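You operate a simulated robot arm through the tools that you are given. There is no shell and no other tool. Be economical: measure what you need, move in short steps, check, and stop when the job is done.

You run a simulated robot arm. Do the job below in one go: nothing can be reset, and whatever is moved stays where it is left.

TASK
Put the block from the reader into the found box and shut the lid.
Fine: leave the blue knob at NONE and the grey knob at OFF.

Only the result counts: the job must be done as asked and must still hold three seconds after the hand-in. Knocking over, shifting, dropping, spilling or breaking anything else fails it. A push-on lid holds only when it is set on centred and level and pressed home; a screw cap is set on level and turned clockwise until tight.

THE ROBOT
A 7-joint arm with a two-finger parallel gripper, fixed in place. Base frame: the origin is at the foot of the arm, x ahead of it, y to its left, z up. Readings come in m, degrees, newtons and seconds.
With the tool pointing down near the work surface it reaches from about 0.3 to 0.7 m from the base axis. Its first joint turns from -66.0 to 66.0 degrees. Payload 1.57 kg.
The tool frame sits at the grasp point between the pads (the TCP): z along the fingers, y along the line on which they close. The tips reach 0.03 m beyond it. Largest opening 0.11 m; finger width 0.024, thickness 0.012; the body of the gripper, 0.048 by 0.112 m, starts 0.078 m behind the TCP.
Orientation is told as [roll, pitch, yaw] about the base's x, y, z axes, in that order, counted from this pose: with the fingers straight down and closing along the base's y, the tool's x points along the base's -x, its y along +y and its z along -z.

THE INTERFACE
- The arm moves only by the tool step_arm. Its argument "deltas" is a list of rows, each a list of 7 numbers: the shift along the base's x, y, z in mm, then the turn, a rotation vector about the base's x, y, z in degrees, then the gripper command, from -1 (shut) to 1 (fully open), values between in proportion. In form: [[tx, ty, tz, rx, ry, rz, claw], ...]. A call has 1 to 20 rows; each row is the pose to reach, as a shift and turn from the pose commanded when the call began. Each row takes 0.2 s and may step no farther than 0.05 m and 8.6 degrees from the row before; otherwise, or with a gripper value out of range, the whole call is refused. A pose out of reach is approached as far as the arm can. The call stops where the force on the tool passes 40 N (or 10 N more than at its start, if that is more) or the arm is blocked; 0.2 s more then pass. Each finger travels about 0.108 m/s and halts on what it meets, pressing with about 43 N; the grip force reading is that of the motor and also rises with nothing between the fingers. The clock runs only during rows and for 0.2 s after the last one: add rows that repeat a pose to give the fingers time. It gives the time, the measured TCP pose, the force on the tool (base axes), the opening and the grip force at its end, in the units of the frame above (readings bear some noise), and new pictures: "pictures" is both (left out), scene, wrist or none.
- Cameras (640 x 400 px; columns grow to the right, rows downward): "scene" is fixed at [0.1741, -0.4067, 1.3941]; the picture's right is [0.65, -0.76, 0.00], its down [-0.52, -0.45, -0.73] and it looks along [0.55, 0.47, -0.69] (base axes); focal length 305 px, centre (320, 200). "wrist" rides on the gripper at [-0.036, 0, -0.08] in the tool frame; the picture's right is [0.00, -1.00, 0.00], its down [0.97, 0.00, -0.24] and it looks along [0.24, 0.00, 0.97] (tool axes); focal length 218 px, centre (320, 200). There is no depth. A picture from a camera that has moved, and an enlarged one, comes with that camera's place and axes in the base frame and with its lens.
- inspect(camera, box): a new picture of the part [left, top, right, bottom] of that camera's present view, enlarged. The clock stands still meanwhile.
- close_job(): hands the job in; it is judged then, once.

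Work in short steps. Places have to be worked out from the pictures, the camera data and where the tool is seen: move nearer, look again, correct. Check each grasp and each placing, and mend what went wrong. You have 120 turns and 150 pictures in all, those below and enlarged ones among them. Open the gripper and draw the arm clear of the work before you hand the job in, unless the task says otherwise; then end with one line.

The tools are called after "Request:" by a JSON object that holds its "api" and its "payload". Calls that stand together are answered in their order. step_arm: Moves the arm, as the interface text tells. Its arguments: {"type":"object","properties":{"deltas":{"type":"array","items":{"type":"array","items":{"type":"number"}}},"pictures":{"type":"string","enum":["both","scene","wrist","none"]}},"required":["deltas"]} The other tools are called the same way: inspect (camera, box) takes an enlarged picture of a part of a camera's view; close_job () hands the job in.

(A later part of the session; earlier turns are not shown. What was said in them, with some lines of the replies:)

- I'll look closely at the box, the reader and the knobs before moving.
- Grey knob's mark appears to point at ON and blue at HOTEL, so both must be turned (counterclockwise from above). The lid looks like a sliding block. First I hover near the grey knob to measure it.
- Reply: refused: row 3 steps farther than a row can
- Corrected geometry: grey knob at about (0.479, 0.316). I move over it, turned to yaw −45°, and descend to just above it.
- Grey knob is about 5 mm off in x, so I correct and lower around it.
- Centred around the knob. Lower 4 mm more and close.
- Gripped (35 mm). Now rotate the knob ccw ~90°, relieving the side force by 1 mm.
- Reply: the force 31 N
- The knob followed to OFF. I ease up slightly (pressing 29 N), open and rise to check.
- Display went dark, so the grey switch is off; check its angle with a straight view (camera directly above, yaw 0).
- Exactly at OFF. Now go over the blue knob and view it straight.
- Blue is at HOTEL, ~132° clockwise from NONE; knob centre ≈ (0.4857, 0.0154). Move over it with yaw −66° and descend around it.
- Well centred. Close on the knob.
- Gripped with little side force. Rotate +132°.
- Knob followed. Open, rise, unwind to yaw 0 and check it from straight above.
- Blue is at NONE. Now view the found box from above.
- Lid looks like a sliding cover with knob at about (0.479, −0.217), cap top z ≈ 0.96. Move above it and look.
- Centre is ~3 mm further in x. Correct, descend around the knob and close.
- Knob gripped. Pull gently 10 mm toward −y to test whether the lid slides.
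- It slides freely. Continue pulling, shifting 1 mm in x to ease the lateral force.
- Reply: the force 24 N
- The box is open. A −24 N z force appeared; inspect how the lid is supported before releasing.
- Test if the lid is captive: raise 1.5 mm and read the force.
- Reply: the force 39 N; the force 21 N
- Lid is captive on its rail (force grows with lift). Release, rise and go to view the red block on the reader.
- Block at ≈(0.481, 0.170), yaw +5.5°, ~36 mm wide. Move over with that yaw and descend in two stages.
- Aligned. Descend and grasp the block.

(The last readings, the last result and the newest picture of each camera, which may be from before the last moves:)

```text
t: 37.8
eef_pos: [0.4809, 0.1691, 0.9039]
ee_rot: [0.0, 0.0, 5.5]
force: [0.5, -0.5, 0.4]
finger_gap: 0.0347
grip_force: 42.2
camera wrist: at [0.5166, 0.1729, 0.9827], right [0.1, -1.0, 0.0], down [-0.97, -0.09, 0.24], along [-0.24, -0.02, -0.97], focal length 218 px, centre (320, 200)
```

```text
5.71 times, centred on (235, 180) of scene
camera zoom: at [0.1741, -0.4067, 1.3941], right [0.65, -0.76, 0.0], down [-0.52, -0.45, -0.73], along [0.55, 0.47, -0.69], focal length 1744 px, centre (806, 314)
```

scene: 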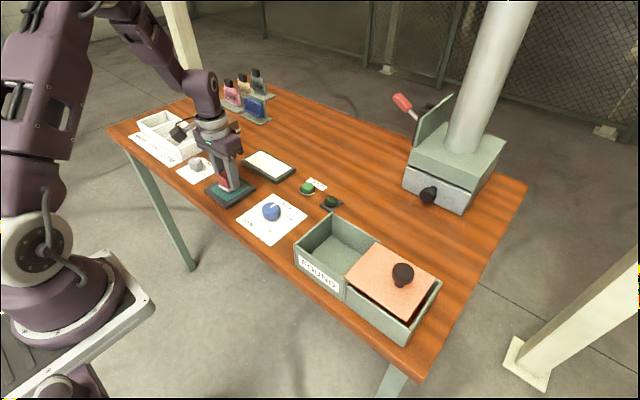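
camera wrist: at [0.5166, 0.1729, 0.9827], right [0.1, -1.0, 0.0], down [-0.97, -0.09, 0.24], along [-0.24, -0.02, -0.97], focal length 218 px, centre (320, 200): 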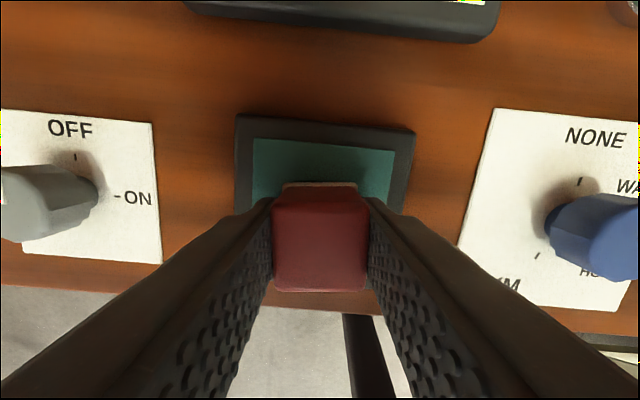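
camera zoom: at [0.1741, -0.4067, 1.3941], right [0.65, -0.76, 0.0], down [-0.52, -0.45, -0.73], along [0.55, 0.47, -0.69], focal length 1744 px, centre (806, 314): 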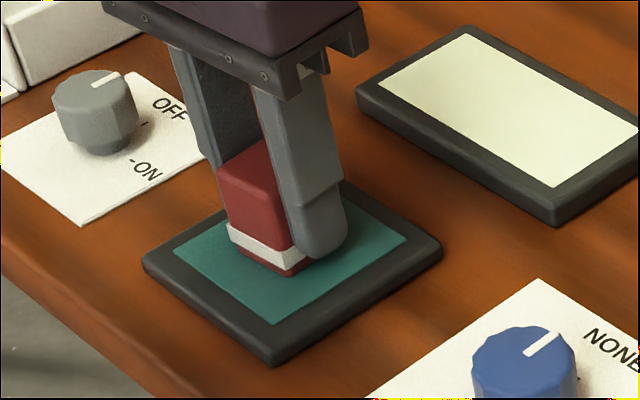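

Grasp is good (34.7 mm). Lift straight up, then carry to over the box opening at (0.480, −0.181).

Request:
{"api": "step_arm", "payload": {"deltas": [[0, 0, 30, 0, 0, 0, -1], [0, 0, 75, 0, 0, 0, -1], [0, 0, 125, 0, 0, 0, -1], [0, -40, 125, 0, 0, -5.5, -1], [0, -85, 125, 0, 0, -5.5, -1], [0, -130, 125, 0, 0, -5.5, -1], [0, -175, 125, 0, 0, -5.5, -1], [0, -220, 125, 0, 0, -5.5, -1], [0, -265, 125, 0, 0, -5.5, -1], [0, -310, 125, 0, 0, -5.5, -1], [0, -350, 125, 0, 0, -5.5, -1], [0, -350, 125, 0, 0, -5.5, -1]], "pictures": "both"}}

```text
t: 40.4
eef_pos: [0.4798, -0.1812, 1.0275]
ee_rot: [0.2, 0.0, 0.0]
force: [-0.4, 0.5, -1.0]
finger_gap: 0.0351
grip_force: 41.9
camera wrist: at [0.5156, -0.181, 1.1075], right [0.0, -1.0, 0.0], down [-0.97, 0.0, 0.24], along [-0.24, 0.0, -0.97], focal length 218 px, centre (320, 200)
```

scene: 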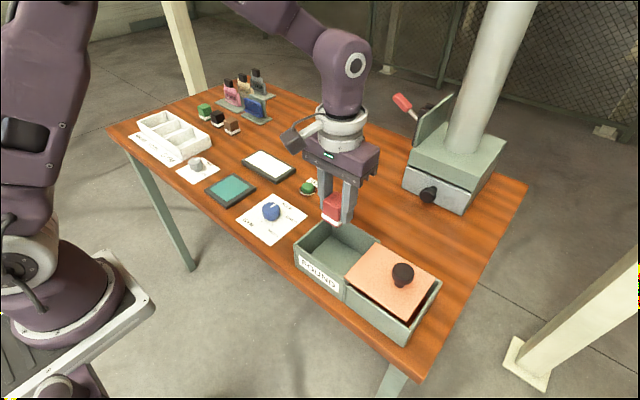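
wrist: 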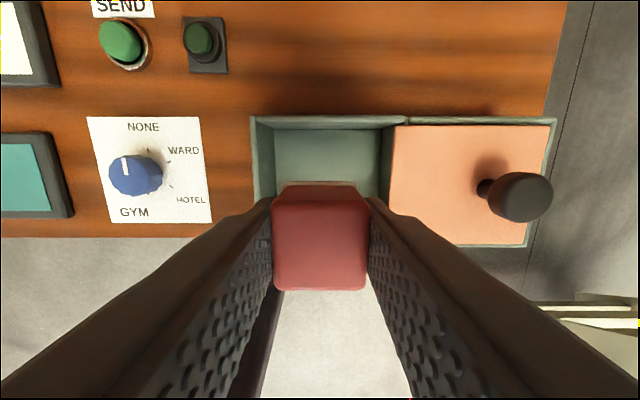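

Centred over the opening. Lower the block into the box, slowly near the floor.

Request:
{"api": "step_arm", "payload": {"deltas": [[0, 0, -35, 0, 0, 0, -1], [0, 0, -70, 0, 0, 0, -1], [0, 0, -100, 0, 0, 0, -1], [0, 0, -115, 0, 0, 0, -1], [0, 0, -120, 0, 0, 0, -1], [0, 0, -124, 0, 0, 0, -1], [0, 0, -127, 0, 0, 0, -1]], "pictures": "both"}}

Request:
{"api": "inspect", "payload": {"camera": "scene", "box": [280, 180, 420, 300]}}

```text
t: 42.0
eef_pos: [0.4799, -0.1806, 0.9015]
ee_rot: [0.1, 0.0, -0.1]
force: [-0.7, -0.7, -0.9]
finger_gap: 0.0351
grip_force: 42.3
camera wrist: at [0.5155, -0.1799, 0.9807], right [0.0, -1.0, 0.0], down [-0.97, 0.0, 0.24], along [-0.24, 0.0, -0.97], focal length 218 px, centre (320, 200)
```

scene: 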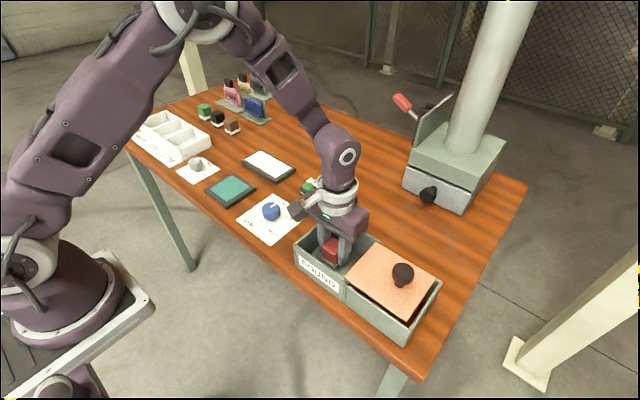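
wrist: 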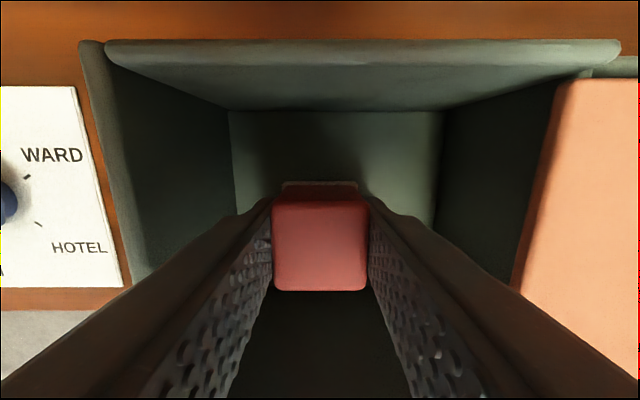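

```text
3.33 times, centred on (350, 240) of scene
camera zoom: at [0.1741, -0.4067, 1.3941], right [0.65, -0.76, 0.0], down [-0.52, -0.45, -0.73], along [0.55, 0.47, -0.69], focal length 1018 px, centre (220, 67)
```

zoom: 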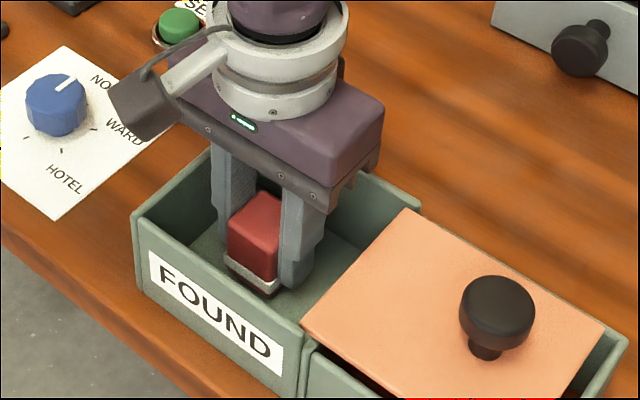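

No contact yet; go down in 2 mm steps until the floor is felt.

Request:
{"api": "step_arm", "payload": {"deltas": [[0, 0, -2, 0, 0, 0, -1], [0, 0, -4, 0, 0, 0, -1]], "pictures": "none"}}

Request:
{"api": "step_arm", "payload": {"deltas": [[0, 0, -2, 0, 0, 0, -1], [0, 0, -3, 0, 0, 0, -1]], "pictures": "none"}}

```text
t: 42.6
eef_pos: [0.479, -0.1806, 0.8968]
ee_rot: [-0.1, -0.1, 0.0]
force: [0.1, 0.5, -1.2]
finger_gap: 0.0351
grip_force: 41.9
```

```text
t: 43.2
eef_pos: [0.4786, -0.1804, 0.8957]
ee_rot: [0.0, -0.1, 0.0]
force: [-4.7, 0.0, 22.9]
finger_gap: 0.0349
grip_force: 42.3
```

Floor contact. Ease 1 mm, open modestly, and rise.

Request:
{"api": "step_arm", "payload": {"deltas": [[0, 0, 1.5, 0, 0, 0, -1], [0, 0, 1.5, 0, 0, 0, -0.05], [0, 0, 1.5, 0, 0, 0, -0.05], [0, 0, 30, 0, 0, 0, -0.05], [0, 0, 70, 0, 0, 0, -0.05], [0, 0, 110, 0, 0, 0, 0.0], [0, 0, 130, 0, 0, 0, 0.2]], "pictures": "both"}}

```text
t: 44.8
eef_pos: [0.4788, -0.1807, 1.024]
ee_rot: [0.0, 0.0, 0.0]
force: [-0.3, -1.1, -0.7]
finger_gap: 0.0662
grip_force: 0.0
camera wrist: at [0.5163, -0.1799, 1.1045], right [0.0, -1.0, 0.0], down [-0.97, 0.0, 0.24], along [-0.24, 0.0, -0.97], focal length 218 px, centre (320, 200)
```

scene: 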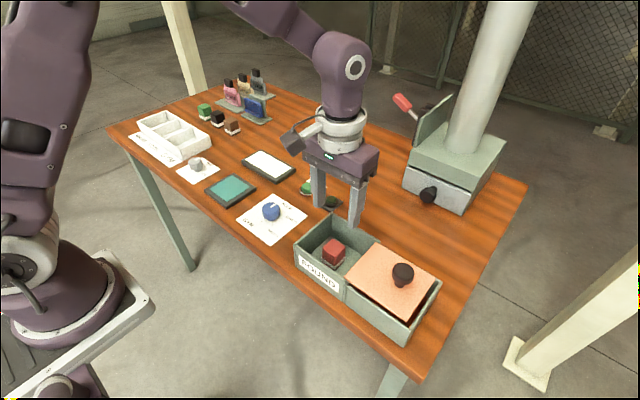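
wrist: 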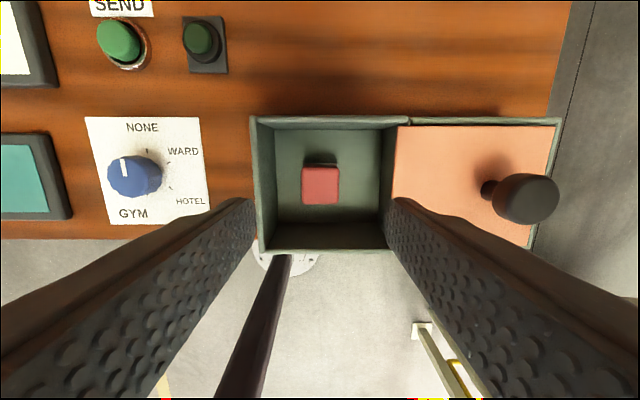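

Block sits upright in the box. Return to the lid knob (y ≈ −0.323) and grip it.

Request:
{"api": "step_arm", "payload": {"deltas": [[1.5, -45, 0, 0, 0, 0, 0.2], [1.5, -90, 0, 0, 0, 0, 0.2], [1.5, -125, 0, 0, 0, 0, 0.2], [1.5, -143, 0, 0, 0, 0, 0.2], [1.5, -143, -10, 0, 0, 0, 0.2], [1.5, -143, -35, 0, 0, 0, 0.2], [1.5, -143, -57, 0, 0, 0, 0.2], [1.5, -143, -57, 0, 0, 0, -0.3], [1.5, -143, -57, 0, 0, 0, -1], [1.5, -143, -57, 0, 0, 0, -1]], "pictures": "wrist"}}

```text
t: 47.0
eef_pos: [0.4823, -0.3222, 0.9664]
ee_rot: [0.0, 0.0, 0.0]
force: [-0.6, 1.0, -0.1]
finger_gap: 0.0355
grip_force: 41.6
camera wrist: at [0.5176, -0.3222, 1.047], right [0.0, -1.0, 0.0], down [-0.97, 0.0, 0.24], along [-0.24, 0.0, -0.97], focal length 218 px, centre (320, 200)
```

wrist: 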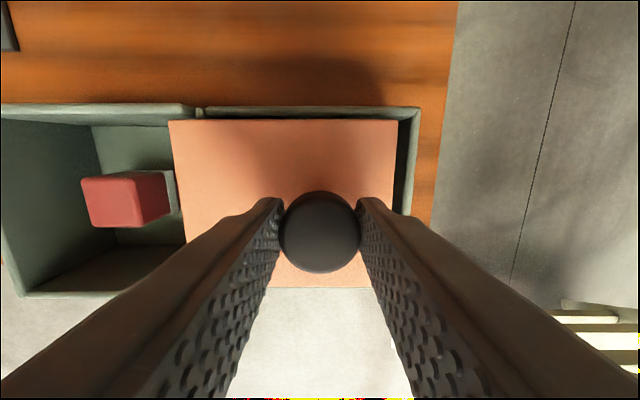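

Gripped. Slide the lid back toward +y.

Request:
{"api": "step_arm", "payload": {"deltas": [[0, 12, 0, 0, 0, 0, -1], [0, 24, 0, 0, 0, 0, -1], [0, 36, 0, 0, 0, 0, -1], [0, 48, 0, 0, 0, 0, -1], [0, 60, 0, 0, 0, 0, -1], [0, 72, 0, 0, 0, 0, -1], [0, 84, 0, 0, 0, 0, -1], [0, 94, 0, 0, 0, 0, -1], [0, 102, 0, 0, 0, 0, -1], [0, 106, 0, 0, 0, 0, -1], [0, 108, 0, 0, 0, 0, -1]], "pictures": "both"}}

```text
t: 49.4
eef_pos: [0.4813, -0.2155, 0.9671]
ee_rot: [0.0, -0.1, -0.1]
force: [9.5, -0.9, -13.3]
finger_gap: 0.0356
grip_force: 42.6
camera wrist: at [0.5175, -0.2147, 1.0472], right [0.0, -1.0, 0.0], down [-0.97, 0.0, 0.24], along [-0.24, 0.0, -0.97], focal length 218 px, centre (320, 200)
```

scene: 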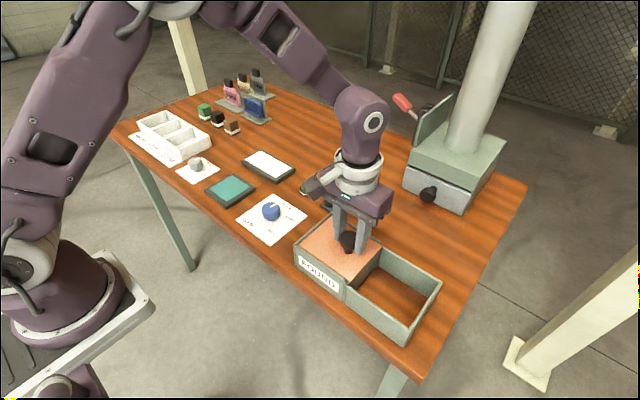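
wrist: 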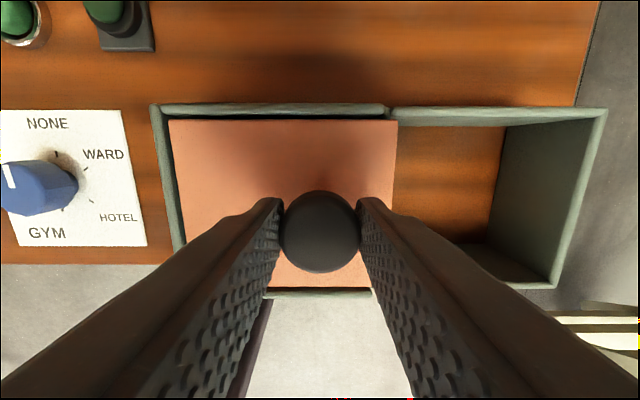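

Back near the initial position; push gently on to feel the end stop.

Request:
{"api": "step_arm", "payload": {"deltas": [[0, 1, 0, 0, 0, 0, -1], [0, 2, 0, 0, 0, 0, -1], [0, 3, 0, 0, 0, 0, -1], [0, 3, 0, 0, 0, 0, -1]], "pictures": "none"}}

```text
t: 50.4
eef_pos: [0.4816, -0.215, 0.968]
ee_rot: [-0.2, -0.1, -0.2]
force: [9.0, -27.3, -9.4]
finger_gap: 0.0355
grip_force: 43.2
```

End stop reached (−27 N). Relax to neutral, open, rise, and move clear.

Request:
{"api": "step_arm", "payload": {"deltas": [[0, -2, 0, 0, 0, 0, -1], [0, -2, 0, 0, 0, 0, 0.2], [0, -2, 0, 0, 0, 0, 0.2], [0, -2, 0, 0, 0, 0, 0.2], [0, -2, 40, 0, 0, 0, 0.2], [0, -2, 85, 0, 0, 0, 0.2], [-20, 20, 120, 0, 0, 0, 0.2], [-40, 50, 150, 0, 0, 0, 0.2], [-60, 80, 170, 0, 0, 0, 0.2], [-80, 110, 180, 0, 0, 0, 0.2], [-80, 110, 180, 0, 0, 0, 0.2]], "pictures": "both"}}

Request:
{"api": "inspect", "payload": {"camera": "scene", "box": [285, 200, 450, 350]}}

Request:
{"api": "inspect", "payload": {"camera": "scene", "box": [160, 130, 360, 250]}}

Request:
{"api": "inspect", "payload": {"camera": "wrist", "box": [330, 30, 560, 180]}}

```text
t: 52.8
eef_pos: [0.4027, -0.1018, 1.1464]
ee_rot: [0.0, 0.1, 0.0]
force: [-0.4, 0.3, -0.2]
finger_gap: 0.066
grip_force: 0.0
camera wrist: at [0.4381, -0.1016, 1.2268], right [0.0, -1.0, 0.0], down [-0.97, 0.0, 0.24], along [-0.24, 0.0, -0.97], focal length 218 px, centre (320, 200)
```

scene: 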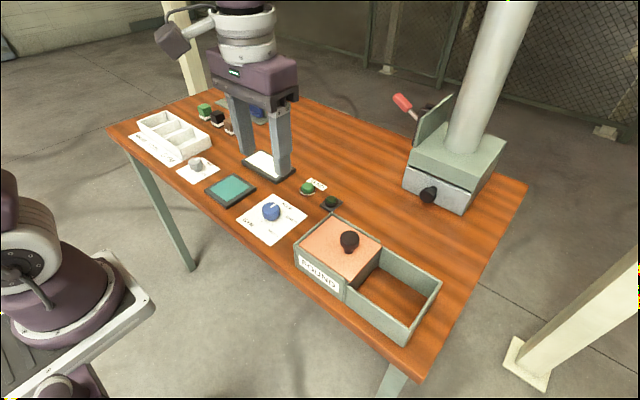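
wrist: 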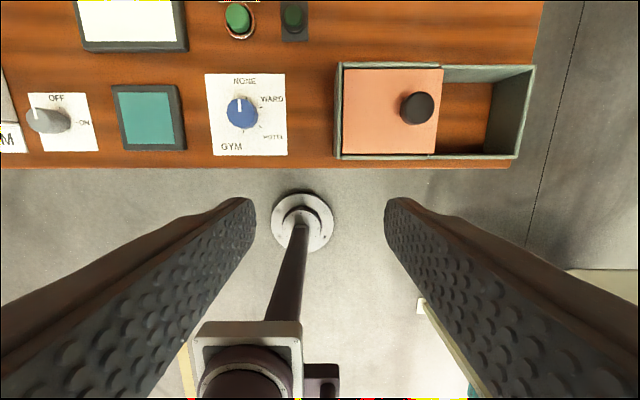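

```text
2.67 times, centred on (368, 275) of scene
camera zoom: at [0.1741, -0.4066, 1.3941], right [0.65, -0.76, 0.0], down [-0.52, -0.45, -0.73], along [0.55, 0.47, -0.69], focal length 814 px, centre (193, 0)
```

zoom: 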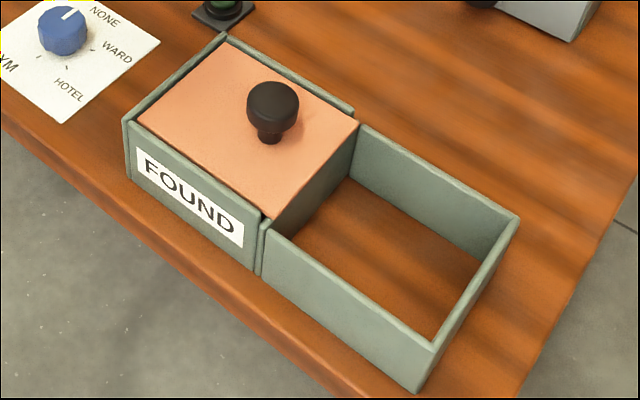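

```text
3.20 times, centred on (260, 190) of scene
camera zoom: at [0.1741, -0.4066, 1.3941], right [0.65, -0.76, 0.0], down [-0.52, -0.45, -0.73], along [0.55, 0.47, -0.69], focal length 977 px, centre (512, 232)
```

zoom: 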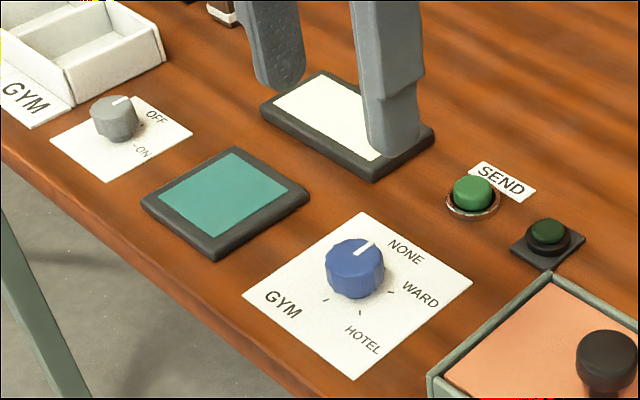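

```text
2.67 times, centred on (445, 105) of wrist
camera zoom: at [0.4381, -0.1016, 1.2268], right [0.0, -1.0, 0.0], down [-0.97, 0.0, 0.24], along [-0.24, 0.0, -0.97], focal length 582 px, centre (-13, 453)
```

zoom: 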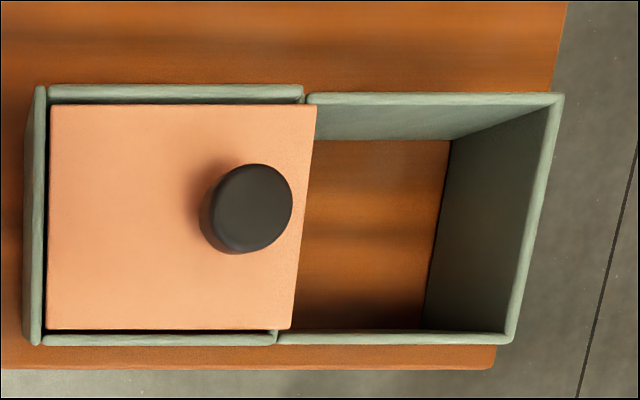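

The pictures show the block inside with the lid shut to its stop, blue at NONE and grey at OFF. The arm is clear and the gripper open, so I hand the job in.

Request:
{"api": "close_job", "payload": {}}

```text
The job is handed in.
```

The red block from the reader is in the FOUND box with its lid slid shut to the stop, the blue knob is at NONE, and the grey knob is at OFF.
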